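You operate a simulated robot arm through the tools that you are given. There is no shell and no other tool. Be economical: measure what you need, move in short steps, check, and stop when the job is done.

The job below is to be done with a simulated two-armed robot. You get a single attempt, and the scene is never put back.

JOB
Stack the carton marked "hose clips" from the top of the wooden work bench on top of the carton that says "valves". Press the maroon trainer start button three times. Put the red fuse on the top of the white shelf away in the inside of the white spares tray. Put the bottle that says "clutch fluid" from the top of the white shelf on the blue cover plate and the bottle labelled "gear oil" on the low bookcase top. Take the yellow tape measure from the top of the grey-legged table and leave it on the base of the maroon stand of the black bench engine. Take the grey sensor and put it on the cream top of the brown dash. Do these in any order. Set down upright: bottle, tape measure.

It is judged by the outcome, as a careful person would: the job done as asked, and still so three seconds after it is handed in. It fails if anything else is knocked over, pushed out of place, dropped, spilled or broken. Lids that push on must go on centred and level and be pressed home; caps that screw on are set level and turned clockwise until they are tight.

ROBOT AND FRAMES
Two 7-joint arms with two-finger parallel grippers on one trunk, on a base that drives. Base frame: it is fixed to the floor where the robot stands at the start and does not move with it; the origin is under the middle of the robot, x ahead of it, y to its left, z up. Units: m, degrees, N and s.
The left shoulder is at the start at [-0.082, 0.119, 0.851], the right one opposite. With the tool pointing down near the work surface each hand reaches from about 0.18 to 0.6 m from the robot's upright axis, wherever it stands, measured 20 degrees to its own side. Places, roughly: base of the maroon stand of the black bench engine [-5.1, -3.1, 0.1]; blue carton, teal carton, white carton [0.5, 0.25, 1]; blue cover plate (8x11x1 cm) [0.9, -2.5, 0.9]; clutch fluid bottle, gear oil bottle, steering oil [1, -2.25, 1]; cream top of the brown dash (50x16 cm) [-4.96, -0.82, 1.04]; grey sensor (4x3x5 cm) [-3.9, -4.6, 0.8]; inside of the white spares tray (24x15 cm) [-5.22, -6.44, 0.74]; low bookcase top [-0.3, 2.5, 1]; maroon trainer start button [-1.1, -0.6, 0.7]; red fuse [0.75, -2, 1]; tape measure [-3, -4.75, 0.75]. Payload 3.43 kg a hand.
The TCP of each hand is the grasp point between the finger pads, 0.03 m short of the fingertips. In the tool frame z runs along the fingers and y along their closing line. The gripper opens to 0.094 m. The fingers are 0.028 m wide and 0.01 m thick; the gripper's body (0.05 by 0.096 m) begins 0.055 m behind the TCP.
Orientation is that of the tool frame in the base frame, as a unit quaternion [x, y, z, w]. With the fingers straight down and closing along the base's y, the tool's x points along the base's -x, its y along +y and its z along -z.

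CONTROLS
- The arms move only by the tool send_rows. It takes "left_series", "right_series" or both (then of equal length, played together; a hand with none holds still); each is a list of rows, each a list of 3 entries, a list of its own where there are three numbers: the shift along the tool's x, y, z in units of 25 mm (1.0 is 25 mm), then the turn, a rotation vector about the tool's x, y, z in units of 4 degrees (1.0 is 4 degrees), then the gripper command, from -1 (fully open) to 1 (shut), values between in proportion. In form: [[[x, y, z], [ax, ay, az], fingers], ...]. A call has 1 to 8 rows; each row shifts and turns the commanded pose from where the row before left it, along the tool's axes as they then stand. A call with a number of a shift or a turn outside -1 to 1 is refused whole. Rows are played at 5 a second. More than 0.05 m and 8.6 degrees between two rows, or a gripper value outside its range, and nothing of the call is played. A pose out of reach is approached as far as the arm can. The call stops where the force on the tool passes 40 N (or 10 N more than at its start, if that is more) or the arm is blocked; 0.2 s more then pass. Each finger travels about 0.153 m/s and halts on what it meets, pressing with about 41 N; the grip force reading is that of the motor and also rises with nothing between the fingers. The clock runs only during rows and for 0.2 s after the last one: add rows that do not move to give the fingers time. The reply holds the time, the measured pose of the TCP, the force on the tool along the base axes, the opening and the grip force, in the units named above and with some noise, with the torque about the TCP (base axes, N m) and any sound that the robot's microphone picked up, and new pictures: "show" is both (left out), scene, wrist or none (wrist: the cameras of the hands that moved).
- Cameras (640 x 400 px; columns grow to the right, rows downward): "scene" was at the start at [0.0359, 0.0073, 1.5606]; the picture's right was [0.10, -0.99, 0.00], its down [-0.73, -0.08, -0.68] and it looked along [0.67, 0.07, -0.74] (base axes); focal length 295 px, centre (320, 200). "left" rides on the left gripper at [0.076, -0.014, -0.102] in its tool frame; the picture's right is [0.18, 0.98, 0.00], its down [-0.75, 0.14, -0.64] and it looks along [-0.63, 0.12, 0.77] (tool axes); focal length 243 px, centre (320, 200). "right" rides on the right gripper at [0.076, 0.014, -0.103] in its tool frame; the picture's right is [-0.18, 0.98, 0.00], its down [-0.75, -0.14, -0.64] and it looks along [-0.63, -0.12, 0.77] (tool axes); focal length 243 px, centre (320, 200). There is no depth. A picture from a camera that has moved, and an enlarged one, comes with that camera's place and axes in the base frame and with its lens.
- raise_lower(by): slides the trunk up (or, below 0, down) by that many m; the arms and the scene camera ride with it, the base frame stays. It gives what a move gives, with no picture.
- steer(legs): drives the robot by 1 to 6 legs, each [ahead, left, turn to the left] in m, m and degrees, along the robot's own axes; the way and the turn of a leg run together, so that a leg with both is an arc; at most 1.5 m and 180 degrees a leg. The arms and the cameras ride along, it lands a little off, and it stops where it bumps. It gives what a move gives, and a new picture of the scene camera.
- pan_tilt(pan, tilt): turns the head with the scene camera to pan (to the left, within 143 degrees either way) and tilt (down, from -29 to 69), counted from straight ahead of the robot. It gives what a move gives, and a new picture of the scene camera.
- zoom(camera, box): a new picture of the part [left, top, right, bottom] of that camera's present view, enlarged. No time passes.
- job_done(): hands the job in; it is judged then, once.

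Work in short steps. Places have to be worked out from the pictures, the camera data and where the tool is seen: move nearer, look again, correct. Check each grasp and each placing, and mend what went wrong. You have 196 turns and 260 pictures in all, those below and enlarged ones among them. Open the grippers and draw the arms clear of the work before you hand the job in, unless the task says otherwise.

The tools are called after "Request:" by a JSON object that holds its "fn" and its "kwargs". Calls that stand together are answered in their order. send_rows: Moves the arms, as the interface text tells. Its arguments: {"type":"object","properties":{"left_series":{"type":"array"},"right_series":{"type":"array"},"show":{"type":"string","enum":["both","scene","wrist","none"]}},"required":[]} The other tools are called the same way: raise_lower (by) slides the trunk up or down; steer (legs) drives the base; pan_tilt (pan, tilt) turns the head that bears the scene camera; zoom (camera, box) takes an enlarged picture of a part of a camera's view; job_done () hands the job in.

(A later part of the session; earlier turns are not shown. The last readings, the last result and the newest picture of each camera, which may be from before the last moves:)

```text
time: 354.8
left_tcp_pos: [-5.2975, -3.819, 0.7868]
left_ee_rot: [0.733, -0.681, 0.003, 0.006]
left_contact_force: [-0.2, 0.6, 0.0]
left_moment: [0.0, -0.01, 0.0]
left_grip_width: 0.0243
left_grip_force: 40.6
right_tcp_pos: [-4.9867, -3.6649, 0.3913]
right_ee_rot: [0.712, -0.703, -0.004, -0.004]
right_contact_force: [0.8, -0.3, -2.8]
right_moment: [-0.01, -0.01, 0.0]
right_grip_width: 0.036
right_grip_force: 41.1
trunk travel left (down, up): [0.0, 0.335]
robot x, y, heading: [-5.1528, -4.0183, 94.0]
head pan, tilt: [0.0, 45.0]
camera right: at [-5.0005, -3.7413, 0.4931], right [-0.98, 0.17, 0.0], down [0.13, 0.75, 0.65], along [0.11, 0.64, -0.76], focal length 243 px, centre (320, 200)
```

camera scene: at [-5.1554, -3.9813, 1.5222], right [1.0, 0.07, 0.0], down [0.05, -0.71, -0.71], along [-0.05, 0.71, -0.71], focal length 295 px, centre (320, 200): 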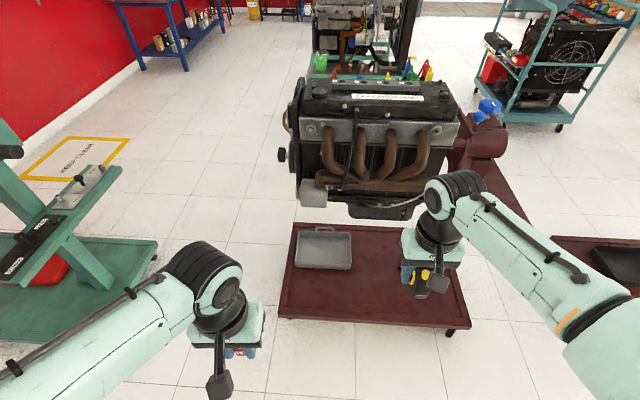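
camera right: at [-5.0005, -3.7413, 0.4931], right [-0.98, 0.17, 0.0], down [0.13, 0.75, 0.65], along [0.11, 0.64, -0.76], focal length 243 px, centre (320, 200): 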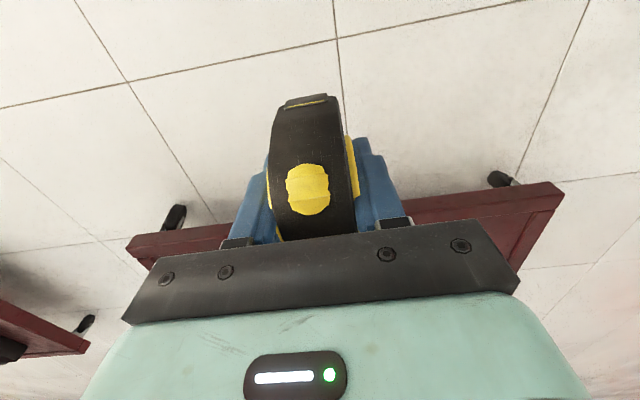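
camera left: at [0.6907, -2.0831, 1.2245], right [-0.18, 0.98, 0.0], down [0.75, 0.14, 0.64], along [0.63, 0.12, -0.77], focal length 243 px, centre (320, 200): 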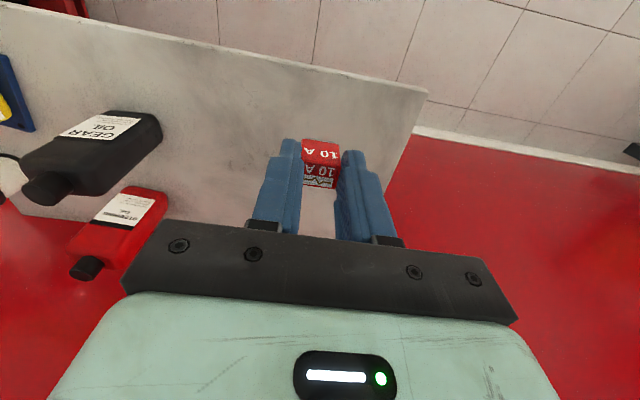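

I straighten the heading and drive 0.28 m ahead.

Request:
{"fn": "steer", "kwargs": {"legs": [[0, 0, -3.9], [0.28, 0, 0]]}}

Request:
{"fn": "zoom", "kwargs": {"camera": "right", "box": [0, 0, 640, 400]}}

```text
time: 357.1
left_tcp_pos: [-5.2856, -3.5318, 0.7882]
left_ee_rot: [0.711, -0.703, 0.004, 0.006]
left_contact_force: [0.2, 0.4, -0.7]
left_moment: [-0.03, -0.03, -0.03]
left_grip_width: 0.0245
left_grip_force: 40.8
right_tcp_pos: [-4.9665, -3.397, 0.3921]
right_ee_rot: [-0.689, 0.725, 0.003, 0.003]
right_contact_force: [-0.1, 0.4, -2.4]
right_moment: [0.0, 0.04, -0.04]
right_grip_width: 0.0362
right_grip_force: 41.4
trunk travel left (down, up): [0.0, 0.335]
robot x, y, heading: [-5.1571, -3.7399, 90.2]
head pan, tilt: [0.0, 45.0]
camera scene: at [-5.154, -3.654, 1.2869], right [1.0, 0.01, 0.0], down [0.0, -0.71, -0.71], along [0.0, 0.71, -0.71], focal length 295 px, centre (320, 200)
```

scene: 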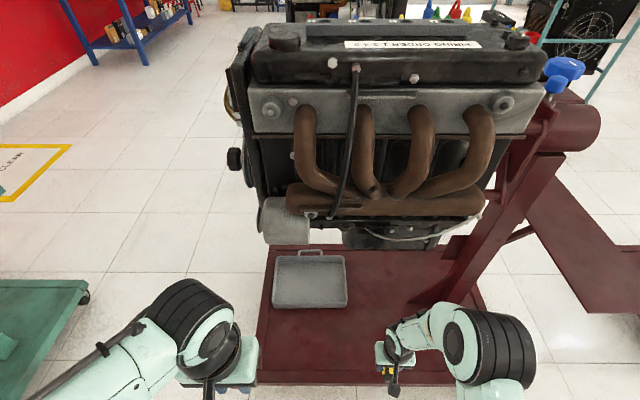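

```text
1.00 times, centred on (320, 200) of right (not enlarged: the box is as wide or as high as the picture)
camera zoom: at [-4.9841, -3.4734, 0.4932], right [-0.97, 0.23, 0.0], down [0.18, 0.74, 0.65], along [0.15, 0.63, -0.76], focal length 243 px, centre (320, 200)
```

zoom: 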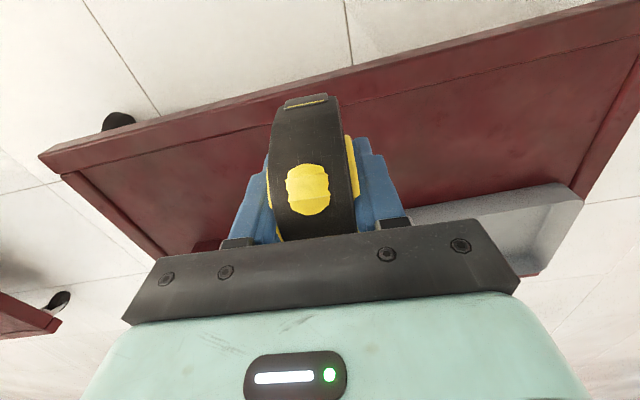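

I lower to z ≈ 0.25, then advance to y ≈ -3.25 over the free maroon area.

Request:
{"fn": "send_rows", "kwargs": {"right_series": [[[0, 0, 1], [0, 0, 0], 1], [[0, 0, 1], [0, 0, 0], 1], [[0, 0, 1], [0, 0, 0], 1], [[0, 0, 1], [0, 0, 0], 1], [[0, 0, 1], [0, 0, 0], 1], [[0, 0, 0.6], [0, 0, 0], 1], [[0, 0, 0], [0, 0, 0], 1]], "show": "none"}}

Request:
{"fn": "send_rows", "kwargs": {"right_series": [[[-0.98, 0, 0], [0, 0, 0], 1], [[-0.98, 0, 0], [0, 0, 0], 1], [[-0.98, 0, 0], [0, 0, 0], 1], [[-0.98, 0, 0], [0, 0, 0], 1], [[-0.98, 0, 0], [0, 0, 0], 1], [[-0.98, 0, 0], [0, 0, 0], 1], [[0, 0, 0], [0, 0, 0], 1]], "show": "both"}}

```text
time: 358.8
left_tcp_pos: [-5.2856, -3.5314, 0.7881]
left_ee_rot: [0.711, -0.703, 0.003, 0.005]
left_contact_force: [-0.6, -0.3, -0.9]
left_moment: [0.03, 0.04, 0.01]
left_grip_width: 0.0243
left_grip_force: 41.1
right_tcp_pos: [-4.9642, -3.3955, 0.2515]
right_ee_rot: [-0.689, 0.725, 0.003, 0.003]
right_contact_force: [-0.4, 0.3, -2.6]
right_moment: [-0.02, -0.01, 0.0]
right_grip_width: 0.0361
right_grip_force: 40.9
trunk travel left (down, up): [0.0, 0.335]
robot x, y, heading: [-5.1514, -3.7389, 90.2]
head pan, tilt: [0.0, 45.0]
```

```text
time: 360.4
left_tcp_pos: [-5.2848, -3.5317, 0.7877]
left_ee_rot: [0.711, -0.703, 0.003, 0.005]
left_contact_force: [0.9, 0.1, -0.3]
left_moment: [-0.02, 0.0, 0.0]
left_grip_width: 0.0243
left_grip_force: 41.5
right_tcp_pos: [-4.9575, -3.248, 0.2519]
right_ee_rot: [-0.689, 0.725, 0.002, 0.002]
right_contact_force: [0.5, -0.5, -2.8]
right_moment: [0.01, -0.01, -0.02]
right_grip_width: 0.0361
right_grip_force: 40.7
trunk travel left (down, up): [0.0, 0.335]
robot x, y, heading: [-5.1574, -3.7382, 90.2]
head pan, tilt: [0.0, 45.0]
camera scene: at [-5.154, -3.6543, 1.2869], right [1.0, 0.01, 0.0], down [0.0, -0.71, -0.71], along [0.0, 0.71, -0.71], focal length 295 px, centre (320, 200)
camera right: at [-4.9765, -3.3246, 0.3539], right [-0.97, 0.23, 0.0], down [0.18, 0.74, 0.65], along [0.15, 0.63, -0.76], focal length 243 px, centre (320, 200)
```

scene: 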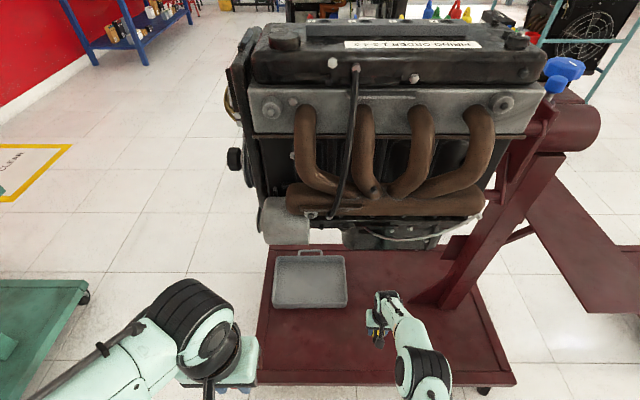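
right: 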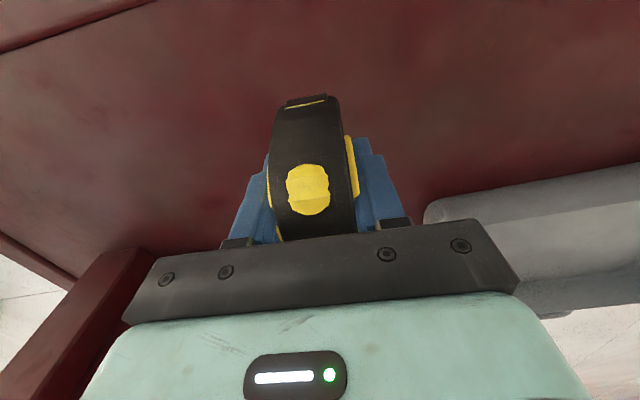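

Clear spot under the tape. I lower toward the base.

Request:
{"fn": "send_rows", "kwargs": {"right_series": [[[0, 0, 0.8], [0, 0, 0], 1], [[0, 0, 0.8], [0, 0, 0], 1], [[0, 0, 0.5], [0, 0, 0], 1], [[0, 0, 0.3], [0, 0, 0], 1], [[0, 0, 0.3], [0, 0, 0], 1], [[0, 0, 0.3], [0, 0, 0], 1], [[0, 0, 0], [0, 0, 0], 1]], "show": "wrist"}}

```text
time: 361.9
left_tcp_pos: [-5.2853, -3.5324, 0.7869]
left_ee_rot: [0.711, -0.703, 0.003, 0.005]
left_contact_force: [-0.7, 0.1, -0.2]
left_moment: [-0.01, -0.01, -0.01]
left_grip_width: 0.0243
left_grip_force: 41.2
right_tcp_pos: [-4.9585, -3.2679, 0.1894]
right_ee_rot: [-0.688, 0.725, 0.004, 0.003]
right_contact_force: [-0.4, -0.5, -2.9]
right_moment: [-0.01, 0.0, 0.0]
right_grip_width: 0.036
right_grip_force: 41.0
right hand out of reach, approached as far as the arm can: row 2, 3, 5, 6
trunk travel left (down, up): [0.0, 0.335]
robot x, y, heading: [-5.1568, -3.7423, 90.0]
head pan, tilt: [0.0, 45.0]
camera right: at [-4.9771, -3.3453, 0.29], right [-0.97, 0.23, 0.0], down [0.18, 0.74, 0.65], along [0.15, 0.63, -0.76], focal length 243 px, centre (320, 200)
```

right: 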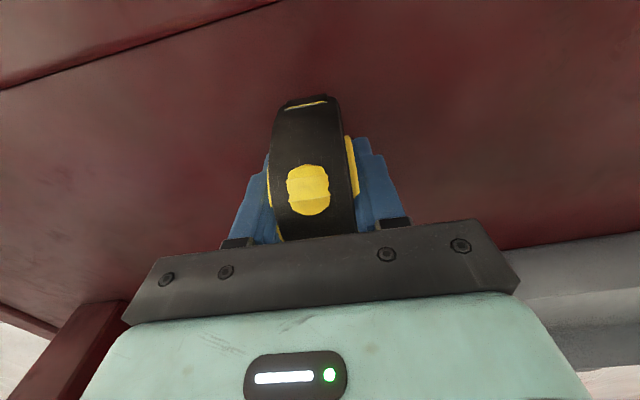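

At the reach limit; I draw the hand in a little, drive 5 cm nearer and continue down.

Request:
{"fn": "send_rows", "kwargs": {"right_series": [[[0.7, 0, -0.6], [0, 0, 0], 1], [[0.7, 0, -0.4], [0, 0, 0], 1], [[0.6, 0, 0], [0, 0, 0], 1], [[0, 0, 0], [0, 0, 0], 1]], "show": "none"}}

Request:
{"fn": "steer", "kwargs": {"legs": [[0.055, 0, 0]]}}

Request:
{"fn": "send_rows", "kwargs": {"right_series": [[[0, 0, 0.6], [0, 0, 0], 1], [[0, 0, 0.6], [0, 0, 0], 1], [[0, 0, 0.4], [0, 0, 0], 1], [[0, 0, 0.3], [0, 0, 0], 1], [[0, 0, 0], [0, 0, 0], 1]], "show": "wrist"}}

```text
time: 362.9
left_tcp_pos: [-5.2857, -3.5314, 0.7866]
left_ee_rot: [0.711, -0.704, 0.003, 0.005]
left_contact_force: [-0.6, -0.1, 0.6]
left_moment: [-0.02, 0.01, 0.02]
left_grip_width: 0.0244
left_grip_force: 41.2
right_tcp_pos: [-4.9633, -3.3178, 0.2131]
right_ee_rot: [-0.688, 0.725, 0.003, 0.003]
right_contact_force: [0.1, 0.1, -2.7]
right_moment: [0.02, 0.03, 0.04]
right_grip_width: 0.036
right_grip_force: 41.7
trunk travel left (down, up): [0.0, 0.335]
robot x, y, heading: [-5.1552, -3.7382, 90.3]
head pan, tilt: [0.0, 45.0]
```

```text
time: 363.9
left_tcp_pos: [-5.2863, -3.4767, 0.7874]
left_ee_rot: [0.71, -0.704, 0.003, 0.005]
left_contact_force: [-0.2, 0.7, 0.2]
left_moment: [-0.03, 0.0, -0.04]
left_grip_width: 0.0242
left_grip_force: 41.5
right_tcp_pos: [-4.9625, -3.2622, 0.2127]
right_ee_rot: [-0.688, 0.725, 0.003, 0.004]
right_contact_force: [0.2, -0.3, -2.7]
right_moment: [0.03, -0.05, 0.0]
right_grip_width: 0.0361
right_grip_force: 41.4
trunk travel left (down, up): [0.0, 0.335]
robot x, y, heading: [-5.1568, -3.6843, 90.4]
head pan, tilt: [0.0, 45.0]
camera scene: at [-5.1543, -3.5988, 1.2868], right [1.0, 0.01, 0.0], down [0.0, -0.71, -0.71], along [0.0, 0.71, -0.71], focal length 295 px, centre (320, 200)
```

scene: 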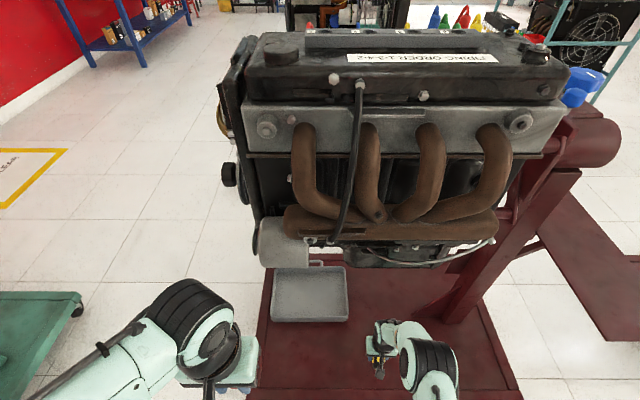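

```text
time: 364.8
left_tcp_pos: [-5.286, -3.477, 0.7871]
left_ee_rot: [0.711, -0.703, 0.004, 0.005]
left_contact_force: [-1.0, 0.1, -0.5]
left_moment: [-0.01, 0.02, 0.06]
left_grip_width: 0.0244
left_grip_force: 40.6
right_tcp_pos: [-4.9615, -3.2582, 0.174]
right_ee_rot: [-0.689, 0.725, 0.003, 0.004]
right_contact_force: [-0.4, -6.2, 16.7]
right_moment: [0.31, -0.32, -0.08]
right_grip_width: 0.0361
right_grip_force: 41.1
trunk travel left (down, up): [0.0, 0.335]
robot x, y, heading: [-5.1549, -3.6884, 90.3]
head pan, tilt: [0.0, 45.0]
stopped in row 4 (right hand): the force on the tool passed its limit at 62 N (the readings are from after the stop); the commanded pose is now the measured one
camera right: at [-4.9798, -3.335, 0.2764], right [-0.97, 0.23, 0.0], down [0.18, 0.74, 0.65], along [0.15, 0.63, -0.76], focal length 243 px, centre (320, 200)
```

right: 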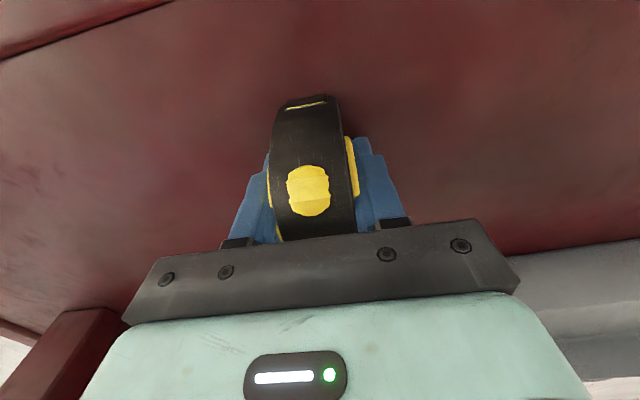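

Touched down at z ≈ 0.174. I ease off, open moderately and lift straight up.

Request:
{"fn": "send_rows", "kwargs": {"right_series": [[[0, 0, -0.06], [0, 0, 0], 1], [[0, 0, 0], [0, 0, 0], 0.2], [[0, 0, 0], [0, 0, 0], -0.3], [[0, 0, 0], [0, 0, 0], -0.4], [[0, 0, -0.5], [0, 0, 0], -0.4], [[0, 0, -1], [0, 0, 0], -0.4], [[0, 0, -1], [0, 0, 0], -0.4], [[0, 0, -1], [0, 0, 0], -0.4]], "show": "both"}}

```text
time: 366.6
left_tcp_pos: [-5.2867, -3.4776, 0.7869]
left_ee_rot: [0.711, -0.704, 0.004, 0.005]
left_contact_force: [0.4, -0.3, 0.6]
left_moment: [0.01, -0.03, 0.0]
left_grip_width: 0.0242
left_grip_force: 41.3
right_tcp_pos: [-4.9626, -3.2603, 0.264]
right_ee_rot: [-0.689, 0.725, 0.003, 0.004]
right_contact_force: [-0.5, 0.1, 0.3]
right_moment: [0.0, -0.02, 0.0]
right_grip_width: 0.0657
right_grip_force: 0.0
trunk travel left (down, up): [0.0, 0.335]
robot x, y, heading: [-5.1528, -3.6848, 90.1]
head pan, tilt: [0.0, 45.0]
camera scene: at [-5.1544, -3.5995, 1.2869], right [1.0, 0.01, 0.0], down [0.0, -0.71, -0.71], along [0.0, 0.71, -0.71], focal length 295 px, centre (320, 200)
camera right: at [-4.98, -3.3367, 0.3645], right [-0.97, 0.23, 0.0], down [0.18, 0.74, 0.65], along [0.15, 0.63, -0.76], focal length 243 px, centre (320, 200)
```

scene: 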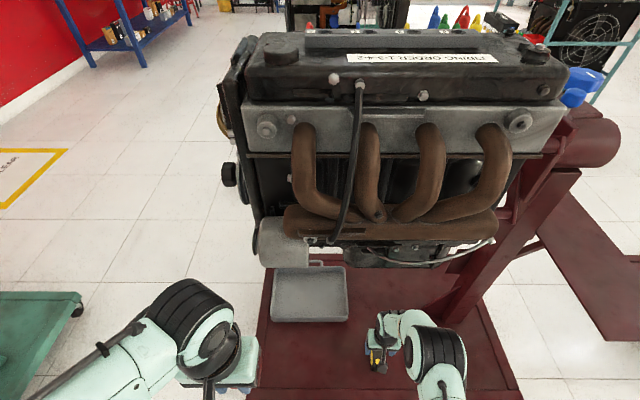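
right: 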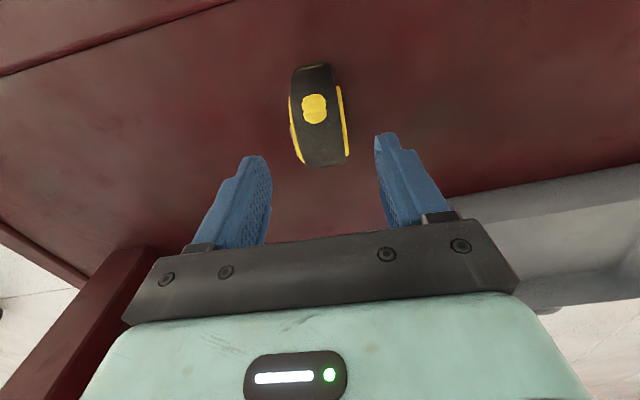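

The tape stands upright on the base. I raise the hand a bit, back away, raise hand/trunk and turn south to look for the tray.

Request:
{"fn": "send_rows", "kwargs": {"right_series": [[[0, 0, -1], [0, 0, 0], -0.4], [[0, 0, -1], [0, 0, 0], -0.4]], "show": "none"}}

Request:
{"fn": "steer", "kwargs": {"legs": [[-0.5, 0, 0]]}}

Request:
{"fn": "raise_lower", "kwargs": {"by": 0.3}}

Request:
{"fn": "send_rows", "kwargs": {"right_series": [[[0, 0, -1], [0, 0, 0], -1], [[0, 0, -1], [0, 0, 0], -1], [[0, 0, -1], [0, 0, 0], -1], [[0, 0, -1], [0, 0, 0], -1], [[0.5, 0, -1], [0, 0, 0], -1], [[0.5, 0, -1], [0, 0, 0], -1], [[0.5, 0, -1], [0, 0, 0], -1], [[0.5, 0, -1], [0, 0, 0], -1]], "show": "none"}}

Request:
{"fn": "send_rows", "kwargs": {"right_series": [[[0, 0, -1], [0, 0, 0], -1], [[0, 0, -1], [0, 0, 0], -1], [[0.5, 0, -1], [0, 0, 0], -1], [[0.5, 0, -1], [0, 0, 0], -1], [[0.5, 0, -1], [0, 0, 0], -1], [[0.5, 0, -1], [0, 0, 0], -1], [[0.5, 0, -1], [0, 0, 0], -1]], "show": "scene"}}

```text
time: 367.2
left_tcp_pos: [-5.2855, -3.4785, 0.7867]
left_ee_rot: [0.71, -0.704, 0.004, 0.005]
left_contact_force: [0.0, 0.3, -0.2]
left_moment: [0.02, 0.0, -0.02]
left_grip_width: 0.0242
left_grip_force: 40.6
right_tcp_pos: [-4.9632, -3.2614, 0.3129]
right_ee_rot: [-0.689, 0.725, 0.002, 0.003]
right_contact_force: [-0.2, 1.1, 0.0]
right_moment: [-0.03, -0.01, 0.04]
right_grip_width: 0.0657
right_grip_force: 0.0
trunk travel left (down, up): [0.0, 0.335]
robot x, y, heading: [-5.1551, -3.6878, 90.7]
head pan, tilt: [0.0, 45.0]
```

```text
time: 370.2
left_tcp_pos: [-5.2831, -3.9888, 0.7858]
left_ee_rot: [0.71, -0.704, 0.004, 0.005]
left_contact_force: [0.8, 0.5, -0.2]
left_moment: [0.0, -0.02, 0.04]
left_grip_width: 0.0243
left_grip_force: 41.3
right_tcp_pos: [-4.9593, -3.772, 0.3122]
right_ee_rot: [-0.688, 0.725, 0.004, 0.003]
right_contact_force: [-0.4, -0.1, 0.1]
right_moment: [0.01, 0.0, -0.02]
right_grip_width: 0.0658
right_grip_force: 0.0
trunk travel left (down, up): [0.0, 0.335]
robot x, y, heading: [-5.152, -4.1945, 90.1]
head pan, tilt: [0.0, 45.0]
camera scene: at [-5.1521, -4.111, 1.2869], right [1.0, 0.0, 0.0], down [0.0, -0.71, -0.71], along [0.0, 0.71, -0.71], focal length 295 px, centre (320, 200)
```

scene: 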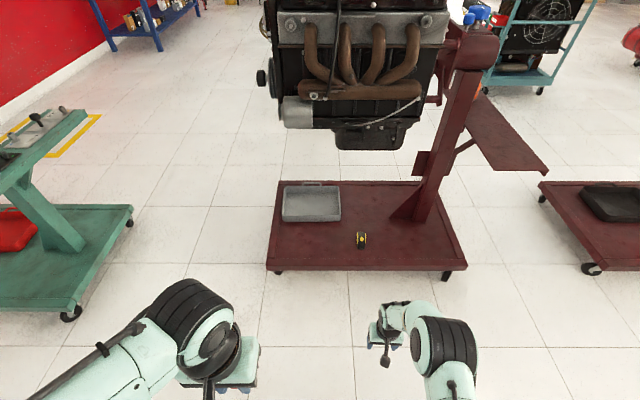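

```text
time: 373.2
left_tcp_pos: [-5.2835, -3.9886, 1.0869]
left_ee_rot: [0.71, -0.704, 0.004, 0.004]
left_contact_force: [0.3, -0.3, -0.4]
left_moment: [0.0, -0.04, -0.01]
left_grip_width: 0.0241
left_grip_force: 41.3
right_tcp_pos: [-4.9594, -3.7709, 0.6118]
right_ee_rot: [-0.688, 0.726, 0.003, 0.003]
right_contact_force: [-0.6, 0.2, 0.0]
right_moment: [0.02, -0.01, -0.03]
right_grip_width: 0.066
right_grip_force: 0.1
trunk travel left (down, up): [-0.3, 0.035]
robot x, y, heading: [-5.154, -4.1997, 90.2]
head pan, tilt: [0.0, 45.0]
```

```text
time: 375.0
left_tcp_pos: [-5.2839, -3.9889, 1.0865]
left_ee_rot: [0.71, -0.705, 0.003, 0.005]
left_contact_force: [-0.4, 0.7, -0.6]
left_moment: [0.02, -0.01, -0.02]
left_grip_width: 0.024
left_grip_force: 41.2
right_tcp_pos: [-4.9622, -3.8245, 0.8134]
right_ee_rot: [-0.688, 0.726, 0.003, 0.003]
right_contact_force: [0.2, 0.4, 0.0]
right_moment: [0.02, -0.02, 0.01]
right_grip_width: 0.0941
right_grip_force: 0.1
trunk travel left (down, up): [-0.3, 0.035]
robot x, y, heading: [-5.1516, -4.1969, 90.1]
head pan, tilt: [0.0, 45.0]
```

```text
time: 376.6
left_tcp_pos: [-5.283, -3.9888, 1.0875]
left_ee_rot: [0.71, -0.704, 0.004, 0.005]
left_contact_force: [-1.0, -1.0, -0.2]
left_moment: [0.0, 0.02, 0.02]
left_grip_width: 0.0243
left_grip_force: 40.3
right_tcp_pos: [-4.9658, -3.8893, 0.9856]
right_ee_rot: [-0.688, 0.726, 0.004, 0.003]
right_contact_force: [0.0, -1.1, 0.7]
right_moment: [0.02, -0.02, -0.02]
right_grip_width: 0.0941
right_grip_force: 0.1
trunk travel left (down, up): [-0.3, 0.035]
robot x, y, heading: [-5.1532, -4.1988, 90.2]
head pan, tilt: [0.0, 45.0]
camera scene: at [-5.1518, -4.1609, 1.5917], right [1.0, 0.0, 0.0], down [0.0, -0.71, -0.71], along [0.0, 0.71, -0.71], focal length 295 px, centre (320, 200)
```

scene: 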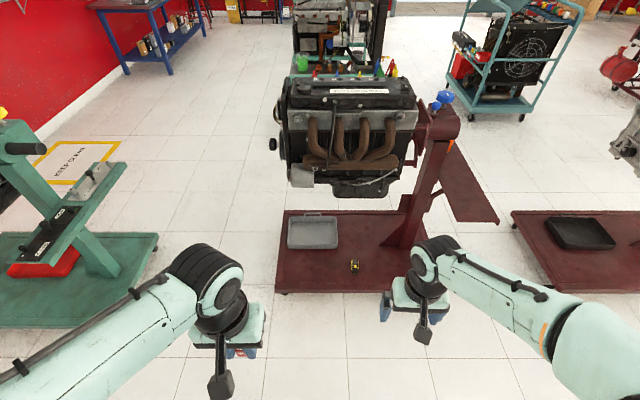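

The tape is upright on the base of the black engine's stand. Now I shift a little east, turn to face south and look for the tray.

Request:
{"fn": "steer", "kwargs": {"legs": [[0, -0.1, 0], [0, 0, 180]]}}

Request:
{"fn": "pan_tilt", "kwargs": {"pan": 0, "tilt": 22}}

```text
time: 385.4
left_tcp_pos: [-4.9314, -4.4118, 1.0878]
left_ee_rot: [0.722, 0.692, 0.005, -0.003]
left_contact_force: [0.3, 0.0, 0.4]
left_moment: [0.0, -0.03, 0.02]
left_grip_width: 0.0243
left_grip_force: 40.8
right_tcp_pos: [-5.2556, -4.4946, 0.9855]
right_ee_rot: [0.743, 0.669, -0.004, 0.003]
right_contact_force: [0.8, -0.1, 0.4]
right_moment: [0.01, 0.0, 0.0]
right_grip_width: 0.094
right_grip_force: 0.1
trunk travel left (down, up): [-0.3, 0.035]
robot x, y, heading: [-5.0546, -4.1918, -92.8]
head pan, tilt: [0.0, 45.0]
camera scene: at [-5.0526, -4.2341, 1.5917], right [-1.0, 0.05, 0.0], down [0.03, 0.71, -0.71], along [-0.03, -0.71, -0.71], focal length 295 px, centre (320, 200)
```

scene: 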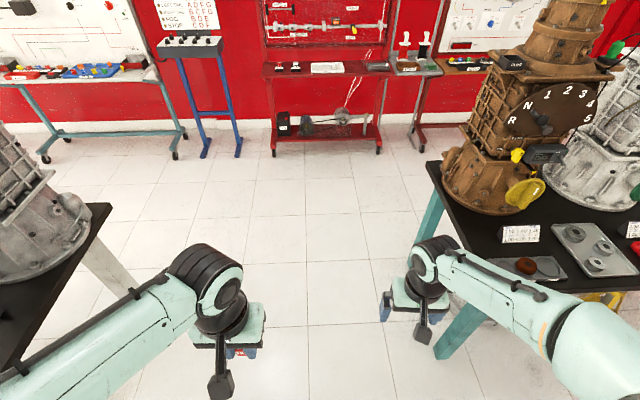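

```text
time: 386.3
left_tcp_pos: [-4.9323, -4.4096, 1.0871]
left_ee_rot: [0.722, 0.692, 0.005, -0.004]
left_contact_force: [-0.2, -0.7, -0.4]
left_moment: [0.01, -0.02, -0.03]
left_grip_width: 0.0248
left_grip_force: 41.5
right_tcp_pos: [-5.2558, -4.4951, 0.9849]
right_ee_rot: [0.743, 0.67, -0.003, 0.003]
right_contact_force: [0.0, -0.3, 0.1]
right_moment: [0.01, -0.03, -0.01]
right_grip_width: 0.0942
right_grip_force: 0.1
trunk travel left (down, up): [-0.3, 0.035]
robot x, y, heading: [-5.0486, -4.1974, -92.7]
head pan, tilt: [0.0, 22.0]
camera scene: at [-5.0531, -4.2456, 1.6271], right [-1.0, 0.05, 0.0], down [0.02, 0.37, -0.93], along [-0.05, -0.93, -0.38], focal length 295 px, centre (320, 200)
```

scene: 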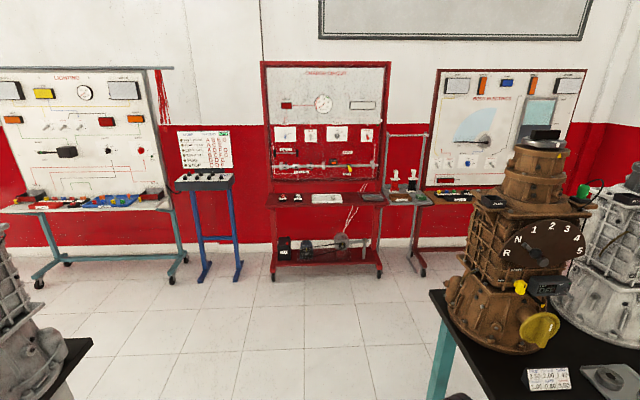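

The white tray is on the red board's ledge at ≈ [-5.23, -6.44]. I zoom and then drive to y ≈ -5.85.

Request:
{"fn": "zoom", "kwargs": {"camera": "scene", "box": [250, 150, 410, 250]}}

Request:
{"fn": "steer", "kwargs": {"legs": [[1.0, 0, 2.7], [0, 0.02, 0], [0.45, 0, 0]]}}

Request:
{"fn": "pan_tilt", "kwargs": {"pan": 0, "tilt": 45}}

```text
4.00 times, centred on (330, 200) of scene
camera zoom: at [-5.0531, -4.2456, 1.6271], right [-1.0, 0.05, 0.0], down [0.02, 0.37, -0.93], along [-0.05, -0.93, -0.38], focal length 1181 px, centre (280, 200)
```

zoom: 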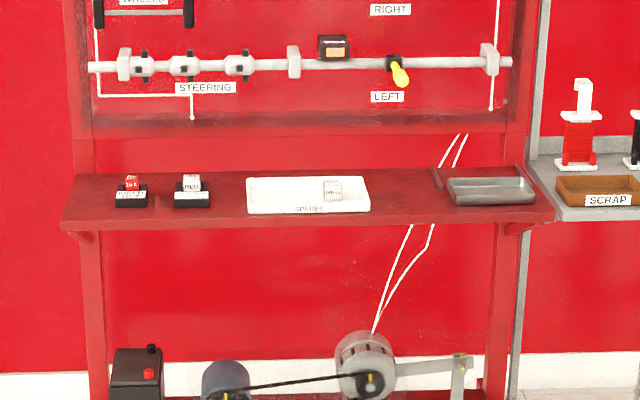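

```text
time: 394.2
left_tcp_pos: [-4.9258, -5.8482, 1.0872]
left_ee_rot: [0.705, 0.71, 0.006, -0.004]
left_contact_force: [0.4, 1.5, -0.1]
left_moment: [0.02, -0.01, -0.01]
left_grip_width: 0.0245
left_grip_force: 41.1
right_tcp_pos: [-5.245, -5.9487, 0.9859]
right_ee_rot: [0.726, 0.688, -0.003, 0.003]
right_contact_force: [-0.7, 0.4, -1.0]
right_moment: [0.0, 0.01, -0.03]
right_grip_width: 0.0941
right_grip_force: 0.2
trunk travel left (down, up): [-0.3, 0.035]
robot x, y, heading: [-5.0575, -5.6383, -89.9]
head pan, tilt: [0.0, 22.0]
camera scene: at [-5.0551, -5.6909, 1.6271], right [-1.0, 0.0, 0.0], down [0.0, 0.37, -0.93], along [0.0, -0.93, -0.37], focal length 295 px, centre (320, 200)
```

scene: 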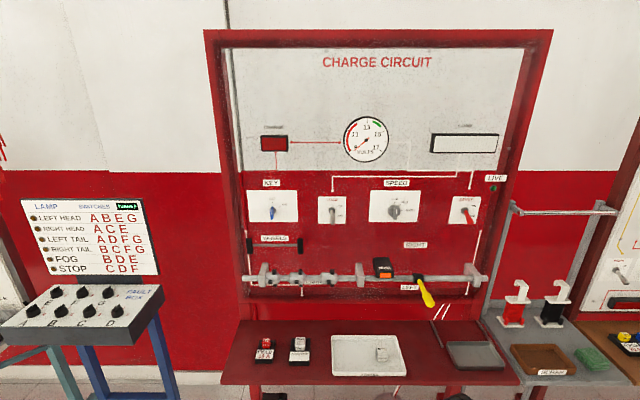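

```text
time: 395.1
left_tcp_pos: [-4.9255, -5.8497, 1.088]
left_ee_rot: [0.704, 0.71, 0.004, -0.004]
left_contact_force: [-0.6, -0.7, -0.2]
left_moment: [-0.01, 0.01, -0.06]
left_grip_width: 0.0241
left_grip_force: 41.2
right_tcp_pos: [-5.2433, -5.9495, 0.985]
right_ee_rot: [0.726, 0.688, -0.003, 0.003]
right_contact_force: [0.6, 0.0, 0.9]
right_moment: [0.03, -0.01, 0.04]
right_grip_width: 0.0939
right_grip_force: 0.0
trunk travel left (down, up): [-0.3, 0.035]
robot x, y, heading: [-5.0536, -5.6419, -90.0]
head pan, tilt: [0.0, 45.0]
camera scene: at [-5.0551, -5.6792, 1.5918], right [-1.0, 0.0, 0.0], down [0.0, 0.71, -0.71], along [0.0, -0.71, -0.71], focal length 295 px, centre (320, 200)
```

scene: 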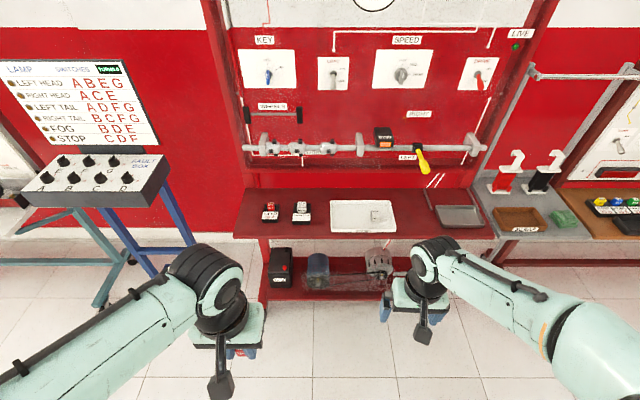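

White SPARES tray: x -5.34…-5.09, centre y ≈ -6.445, ledge z ≈ 0.74, a relay inside at x ≈ -5.27. Target for the fuse: [-5.16, -6.445]. I drive so the left hand lines up.

Request:
{"fn": "steer", "kwargs": {"legs": [[0, -0.26, 0], [0.32, 0, 0]]}}

Request:
{"fn": "send_rows", "kwargs": {"left_series": [[[-1, 0, 0.5], [0, 0, 0], 1], [[-1, 0, 0.5], [0, 0, 0], 1], [[-1, 0, 0.5], [0, 0, 0], 1], [[-1, 0, 0.5], [0, 0, 0], 1], [[-1, 0, 0.5], [0, 0, 0], 1], [[-1, 0, 0.5], [0, 0, 0], 1], [[-1, 0, 0.5], [0, 0, 0], 1], [[-1, 0, 0.5], [0, 0, 0], 1]], "show": "both"}}

```text
time: 399.7
left_tcp_pos: [-5.1782, -6.1717, 1.0869]
left_ee_rot: [0.703, 0.711, 0.005, -0.004]
left_contact_force: [-0.4, 0.0, -0.6]
left_moment: [0.04, -0.01, 0.01]
left_grip_width: 0.0244
left_grip_force: 41.4
right_tcp_pos: [-5.4952, -6.273, 0.9851]
right_ee_rot: [0.725, 0.689, -0.004, 0.003]
right_contact_force: [0.5, -0.3, -0.1]
right_moment: [-0.03, -0.02, 0.02]
right_grip_width: 0.094
right_grip_force: 0.0
trunk travel left (down, up): [-0.3, 0.035]
robot x, y, heading: [-5.3074, -5.9637, -89.7]
head pan, tilt: [0.0, 45.0]
camera scene: at [-5.3091, -6.0009, 1.5916], right [-1.0, -0.01, 0.0], down [-0.01, 0.71, -0.71], along [0.01, -0.71, -0.71], focal length 295 px, centre (320, 200)
```

scene: 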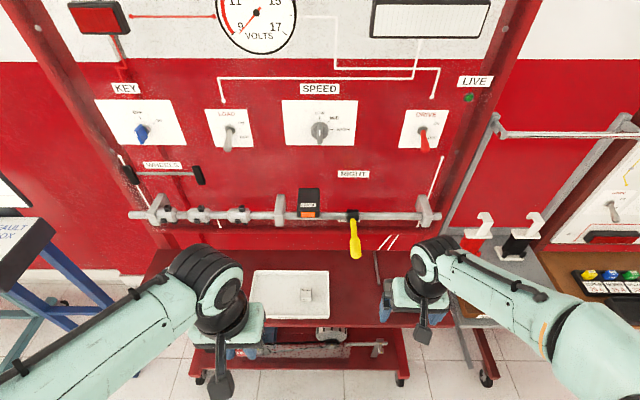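

```text
time: 401.5
left_tcp_pos: [-5.1773, -6.3697, 0.9837]
left_ee_rot: [0.703, 0.711, 0.006, -0.003]
left_contact_force: [-0.6, 0.0, -0.1]
left_moment: [0.04, -0.02, -0.02]
left_grip_width: 0.024
left_grip_force: 40.9
right_tcp_pos: [-5.4965, -6.2724, 0.986]
right_ee_rot: [0.724, 0.69, -0.003, 0.003]
right_contact_force: [0.0, -0.6, 0.0]
right_moment: [0.01, 0.01, 0.02]
right_grip_width: 0.0941
right_grip_force: 0.1
trunk travel left (down, up): [-0.3, 0.035]
robot x, y, heading: [-5.3071, -5.9649, -89.6]
head pan, tilt: [0.0, 45.0]
camera scene: at [-5.3091, -6.0016, 1.5917], right [-1.0, -0.01, 0.0], down [-0.01, 0.71, -0.71], along [0.01, -0.71, -0.71], focal length 295 px, centre (320, 200)
camera left: at [-5.1917, -6.2963, 1.0864], right [0.98, 0.2, 0.0], down [0.15, -0.76, 0.63], along [0.13, -0.62, -0.77], focal length 243 px, centre (320, 200)
```

scene: 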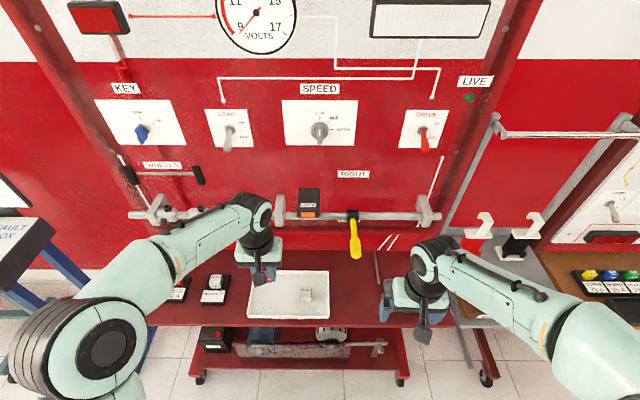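
left: 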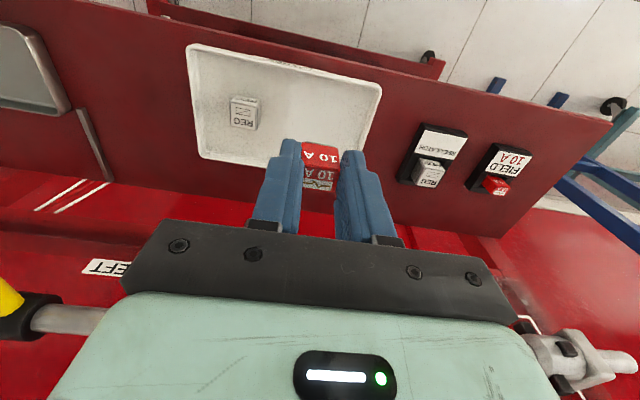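

Lined up: tray x -5.33…-5.097, y -6.51…-6.36. I advance 7 cm and lower to z ≈ 0.86.

Request:
{"fn": "send_rows", "kwargs": {"left_series": [[[-0.94, 0.1, 0], [0, 0, 0], 1], [[-0.94, 0.1, 0], [0, 0, 0], 1], [[-0.94, 0, 0], [0, 0, 0], 1], [[0, 0, 1], [0, 0, 0], 1], [[0, 0, 1], [0, 0, 0], 1], [[0, 0, 1], [0, 0, 0], 1], [[0, 0, 1], [0, 0, 0], 1], [[0, 0, 1], [0, 0, 0], 1]], "show": "wrist"}}

```text
time: 403.3
left_tcp_pos: [-5.1699, -6.4374, 0.8588]
left_ee_rot: [0.703, 0.712, 0.005, -0.004]
left_contact_force: [-0.3, 0.7, -0.4]
left_moment: [0.02, -0.02, 0.0]
left_grip_width: 0.0244
left_grip_force: 41.6
right_tcp_pos: [-5.4963, -6.2719, 0.9859]
right_ee_rot: [0.724, 0.689, -0.003, 0.003]
right_contact_force: [0.7, -0.2, 0.5]
right_moment: [0.0, -0.01, 0.0]
right_grip_width: 0.0939
right_grip_force: 0.1
trunk travel left (down, up): [-0.3, 0.035]
robot x, y, heading: [-5.3148, -5.9658, -89.7]
head pan, tilt: [0.0, 45.0]
camera left: at [-5.1845, -6.3645, 0.962], right [0.98, 0.2, 0.0], down [0.15, -0.76, 0.63], along [0.13, -0.62, -0.77], focal length 243 px, centre (320, 200)
```

left: 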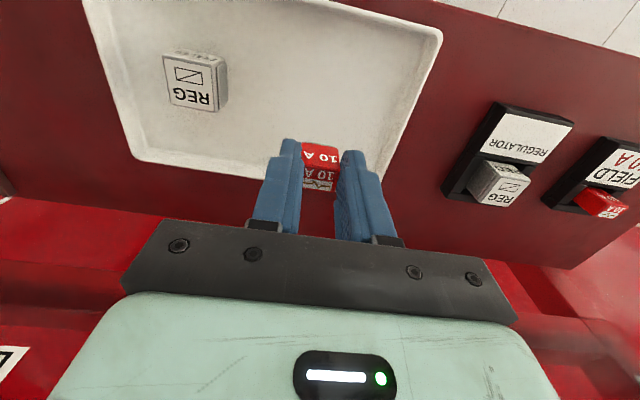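

Centred over the tray's free half. I lower and creep to contact.

Request:
{"fn": "send_rows", "kwargs": {"left_series": [[[0, 0, 0.9], [0, 0, 0], 1], [[0, 0, 0.9], [0, 0, 0], 1], [[0, 0, 0.5], [0, 0, 0], 1], [[0, 0, 0.2], [0, 0, 0], 1], [[0, 0, 0.2], [0, 0, 0], 1], [[0, 0, 0.2], [0, 0, 0], 1], [[0, 0, 0.2], [0, 0, 0], 1], [[0, 0, 0], [0, 0, 0], 1]], "show": "wrist"}}

```text
time: 405.1
left_tcp_pos: [-5.1694, -6.4397, 0.7849]
left_ee_rot: [0.702, 0.712, 0.002, -0.001]
left_contact_force: [-0.6, -2.3, 33.7]
left_moment: [-0.4, 0.06, -0.02]
left_grip_width: 0.024
left_grip_force: 41.3
right_tcp_pos: [-5.4976, -6.2707, 0.9856]
right_ee_rot: [0.724, 0.69, -0.004, 0.004]
right_contact_force: [0.1, 0.5, 0.2]
right_moment: [-0.03, -0.01, 0.0]
right_grip_width: 0.094
right_grip_force: 0.0
trunk travel left (down, up): [-0.3, 0.035]
robot x, y, heading: [-5.3138, -5.9622, -89.5]
head pan, tilt: [0.0, 45.0]
camera left: at [-5.1845, -6.3641, 0.8876], right [0.98, 0.2, 0.0], down [0.15, -0.75, 0.64], along [0.13, -0.63, -0.77], focal length 243 px, centre (320, 200)
```

left: 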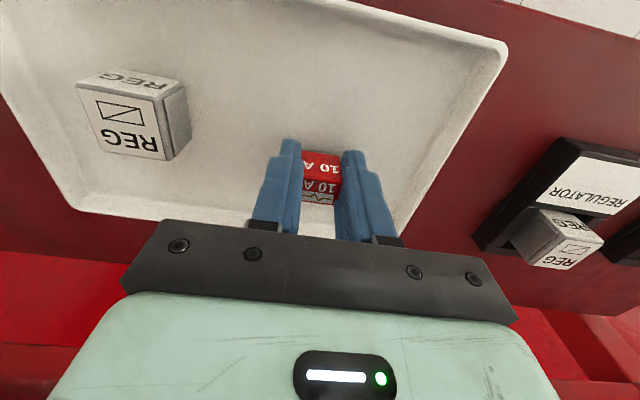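

Contact with the tray floor (34 N). I ease off, open partly and lift.

Request:
{"fn": "send_rows", "kwargs": {"left_series": [[[0, 0, -0.15], [0, 0, 0], 1], [[0, 0, 0], [0, 0, 0], 0.3], [[0, 0, 0], [0, 0, 0], 0.0], [[0, 0, -0.6], [0, 0, 0], 0.0], [[0, 0, -1], [0, 0, 0], 0.0], [[0, 0, -1], [0, 0, 0], 0.0], [[0, 0, -1], [0, 0, 0], 0.0], [[0, 0, -1], [0, 0, 0], 0.0]], "show": "wrist"}}

```text
time: 406.9
left_tcp_pos: [-5.1696, -6.4387, 0.9034]
left_ee_rot: [0.702, 0.712, 0.004, -0.004]
left_contact_force: [-0.1, 0.0, 0.8]
left_moment: [0.02, 0.0, -0.01]
left_grip_width: 0.0472
left_grip_force: 0.0
right_tcp_pos: [-5.4958, -6.2729, 0.9858]
right_ee_rot: [0.724, 0.69, -0.003, 0.003]
right_contact_force: [0.0, 0.1, 0.2]
right_moment: [0.02, 0.01, 0.0]
right_grip_width: 0.0939
right_grip_force: 0.1
trunk travel left (down, up): [-0.3, 0.035]
robot x, y, heading: [-5.311, -5.9632, -89.7]
head pan, tilt: [0.0, 45.0]
camera left: at [-5.1835, -6.3641, 1.0061], right [0.98, 0.2, 0.0], down [0.15, -0.76, 0.63], along [0.13, -0.62, -0.77], focal length 243 px, centre (320, 200)
```

left: 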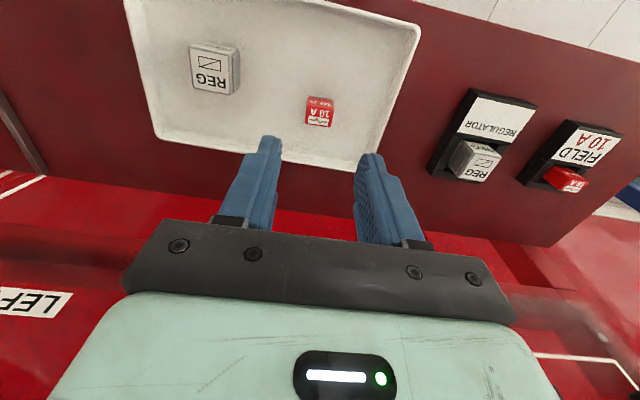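

The fuse lies in the tray. I retract the left hand, drive back out north and sidle east to the sensor's table side.

Request:
{"fn": "send_rows", "kwargs": {"left_series": [[[0.5, 0, -1], [0, 0, 0], -1], [[1, 0, -1], [0, 0, 0], -1], [[1, 0, -1], [0, 0, 0], -1], [[1, 0, -1], [0, 0, 0], -1], [[1, 0, -1], [0, 0, 0], -1], [[1, 0, 0], [0, 0, 0], -1], [[1, 0, 0], [0, 0, 0], -1]], "show": "none"}}

Request:
{"fn": "steer", "kwargs": {"legs": [[-0.1, 0, 0], [0, 0.27, 0], [-1.5, 0, 0], [-0.3, 0, 0], [0, 1.2, 0]]}}

Request:
{"fn": "pan_tilt", "kwargs": {"pan": 0, "tilt": 45}}

```text
time: 408.5
left_tcp_pos: [-5.1719, -6.2765, 1.0266]
left_ee_rot: [0.703, 0.711, 0.004, -0.003]
left_contact_force: [-0.3, -1.2, 0.4]
left_moment: [-0.01, 0.0, -0.03]
left_grip_width: 0.094
left_grip_force: 0.1
right_tcp_pos: [-5.4964, -6.2726, 0.9858]
right_ee_rot: [0.724, 0.69, -0.004, 0.004]
right_contact_force: [1.1, -0.5, 0.2]
right_moment: [0.01, 0.01, 0.01]
right_grip_width: 0.0939
right_grip_force: 0.1
trunk travel left (down, up): [-0.3, 0.035]
robot x, y, heading: [-5.3107, -5.9619, -89.5]
head pan, tilt: [0.0, 45.0]
```

```text
time: 431.2
left_tcp_pos: [-3.688, -4.4275, 1.0275]
left_ee_rot: [0.712, 0.702, 0.005, -0.004]
left_contact_force: [-0.7, 0.1, 0.1]
left_moment: [-0.02, -0.02, 0.0]
left_grip_width: 0.0939
left_grip_force: 0.1
right_tcp_pos: [-4.0118, -4.4137, 0.9843]
right_ee_rot: [0.734, 0.679, -0.003, 0.003]
right_contact_force: [-0.1, -0.9, 0.4]
right_moment: [0.0, 0.02, -0.06]
right_grip_width: 0.0941
right_grip_force: 0.1
trunk travel left (down, up): [-0.3, 0.035]
robot x, y, heading: [-3.8216, -4.1062, -91.0]
head pan, tilt: [0.0, 45.0]
camera scene: at [-3.8175, -4.1466, 1.5917], right [-1.0, 0.02, 0.0], down [0.01, 0.71, -0.71], along [-0.01, -0.71, -0.71], focal length 295 px, centre (320, 200)
```

scene: 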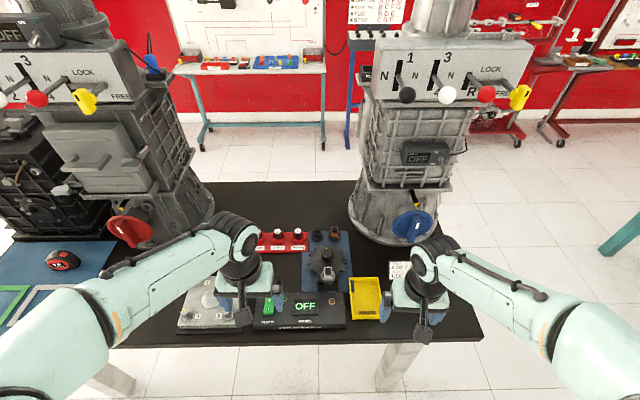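

```text
time: 431.8
left_tcp_pos: [-3.6889, -4.4283, 1.0261]
left_ee_rot: [0.712, 0.702, 0.005, -0.004]
left_contact_force: [-0.4, -0.3, -0.5]
left_moment: [0.02, 0.0, 0.0]
left_grip_width: 0.0937
left_grip_force: 0.2
right_tcp_pos: [-4.0127, -4.4127, 0.9856]
right_ee_rot: [0.734, 0.679, -0.004, 0.003]
right_contact_force: [0.8, 0.1, -0.6]
right_moment: [0.02, 0.05, -0.01]
right_grip_width: 0.094
right_grip_force: 0.1
trunk travel left (down, up): [-0.3, 0.035]
robot x, y, heading: [-3.8156, -4.1081, -91.1]
head pan, tilt: [0.0, 45.0]
camera scene: at [-3.8175, -4.1466, 1.5917], right [-1.0, 0.02, 0.0], down [0.01, 0.71, -0.71], along [-0.01, -0.71, -0.71], focal length 295 px, centre (320, 200)
```

scene: 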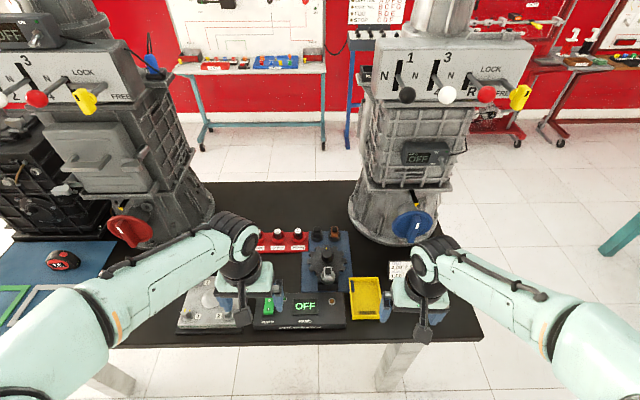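

Request:
{"fn": "zoom", "kwargs": {"camera": "scene", "box": [250, 215, 410, 335]}}

Request:
{"fn": "zoom", "kwargs": {"camera": "right", "box": [0, 0, 640, 400]}}

Request:
{"fn": "zoom", "kwargs": {"camera": "left", "box": [0, 0, 640, 400]}}

```text
3.33 times, centred on (330, 275) of scene
camera zoom: at [-3.8175, -4.1466, 1.5917], right [-1.0, 0.02, 0.0], down [0.01, 0.71, -0.71], along [-0.01, -0.71, -0.71], focal length 984 px, centre (287, -50)
```

zoom: 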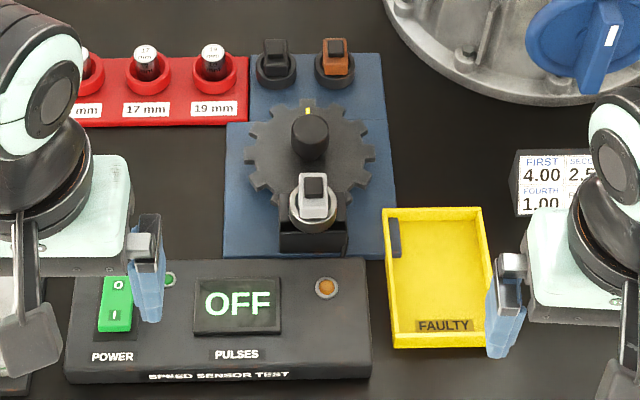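

```text
1.00 times, centred on (320, 200) of right (not enlarged: the box is as wide or as high as the picture)
camera zoom: at [-3.9916, -4.3372, 1.0867], right [0.97, -0.26, 0.0], down [-0.2, -0.73, 0.65], along [-0.17, -0.63, -0.76], focal length 243 px, centre (320, 200)
```

zoom: 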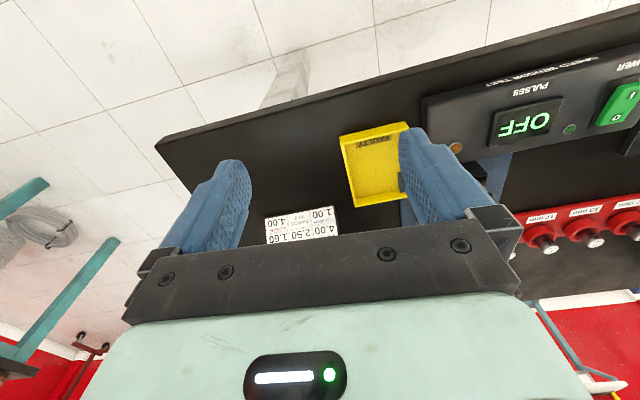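

```text
1.00 times, centred on (320, 200) of left (not enlarged: the box is as wide or as high as the picture)
camera zoom: at [-3.7005, -4.3529, 1.1306], right [0.99, 0.17, 0.0], down [0.13, -0.76, 0.63], along [0.11, -0.62, -0.77], focal length 243 px, centre (320, 200)
```

zoom: 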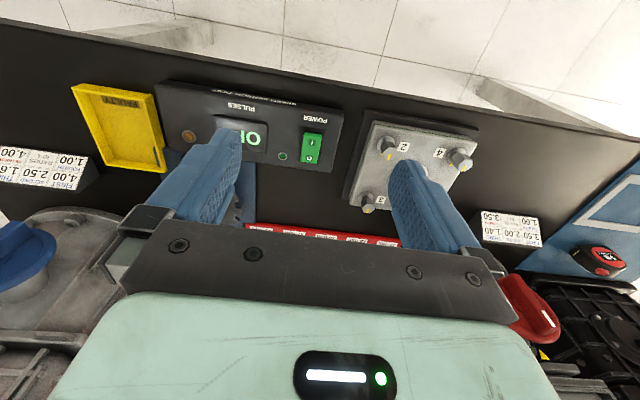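

The grey sensor sits in the holder before the gear wheel, ≈ [-3.847, -4.592], top z ≈ 0.86. I shift left 0.11 m and a little nearer, so the right hand is near it, and look.

Request:
{"fn": "steer", "kwargs": {"legs": [[0, 0.11, 1.0], [0.05, 0, 0]]}}

Request:
{"fn": "send_rows", "kwargs": {"right_series": [[[0, 0.4, 0], [0, 0, 0], -1], [[0, 0.4, 0], [0, 0, 0], -1], [[0, 0.4, 0], [0, 0, 0], -1]], "show": "both"}}

```text
time: 434.0
left_tcp_pos: [-3.5731, -4.476, 1.0271]
left_ee_rot: [0.707, 0.707, 0.004, -0.003]
left_contact_force: [-0.4, -0.2, -0.5]
left_moment: [0.03, 0.01, 0.03]
left_grip_width: 0.094
left_grip_force: 0.0
right_tcp_pos: [-3.896, -4.466, 0.9851]
right_ee_rot: [0.728, 0.686, -0.003, 0.003]
right_contact_force: [-0.1, 0.5, -0.6]
right_moment: [-0.01, 0.0, 0.0]
right_grip_width: 0.0937
right_grip_force: 0.0
trunk travel left (down, up): [-0.3, 0.035]
robot x, y, heading: [-3.7046, -4.1579, -90.3]
head pan, tilt: [0.0, 45.0]
camera scene: at [-3.7063, -4.1976, 1.5915], right [-1.0, 0.0, 0.0], down [0.0, 0.71, -0.71], along [0.0, -0.71, -0.71], focal length 295 px, centre (320, 200)
```

scene: 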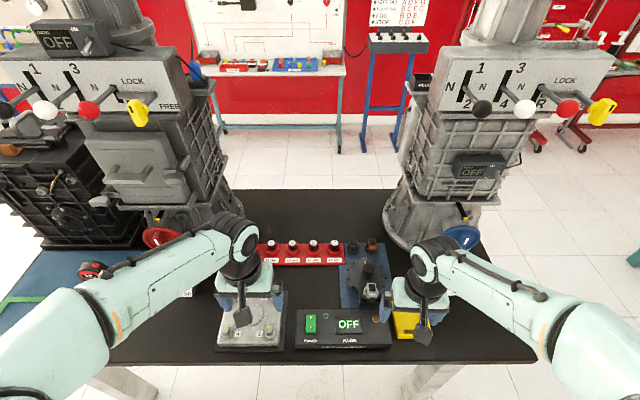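

```text
time: 434.8
left_tcp_pos: [-3.5732, -4.4768, 1.0271]
left_ee_rot: [0.707, 0.707, 0.006, -0.003]
left_contact_force: [-0.8, -0.1, 0.8]
left_moment: [0.02, 0.0, -0.01]
left_grip_width: 0.0943
left_grip_force: 0.0
right_tcp_pos: [-3.8671, -4.4685, 0.9855]
right_ee_rot: [0.728, 0.685, -0.003, 0.002]
right_contact_force: [-0.1, 0.8, 0.1]
right_moment: [-0.03, -0.03, 0.02]
right_grip_width: 0.094
right_grip_force: 0.1
trunk travel left (down, up): [-0.3, 0.035]
robot x, y, heading: [-3.7088, -4.1595, -90.6]
head pan, tilt: [0.0, 45.0]
camera scene: at [-3.7063, -4.1971, 1.5917], right [-1.0, 0.0, 0.0], down [0.0, 0.71, -0.71], along [0.0, -0.71, -0.71], focal length 295 px, centre (320, 200)
camera right: at [-3.8477, -4.3927, 1.0869], right [0.97, -0.24, 0.0], down [-0.19, -0.74, 0.65], along [-0.16, -0.63, -0.76], focal length 243 px, centre (320, 200)
```

scene: 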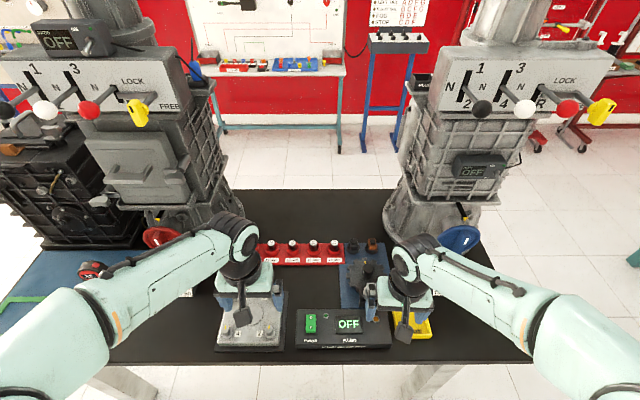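
right: 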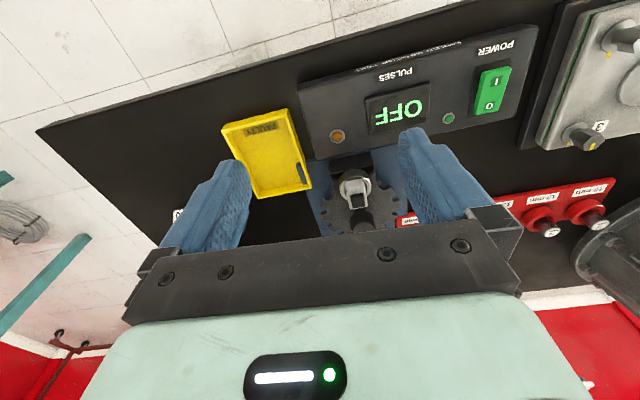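

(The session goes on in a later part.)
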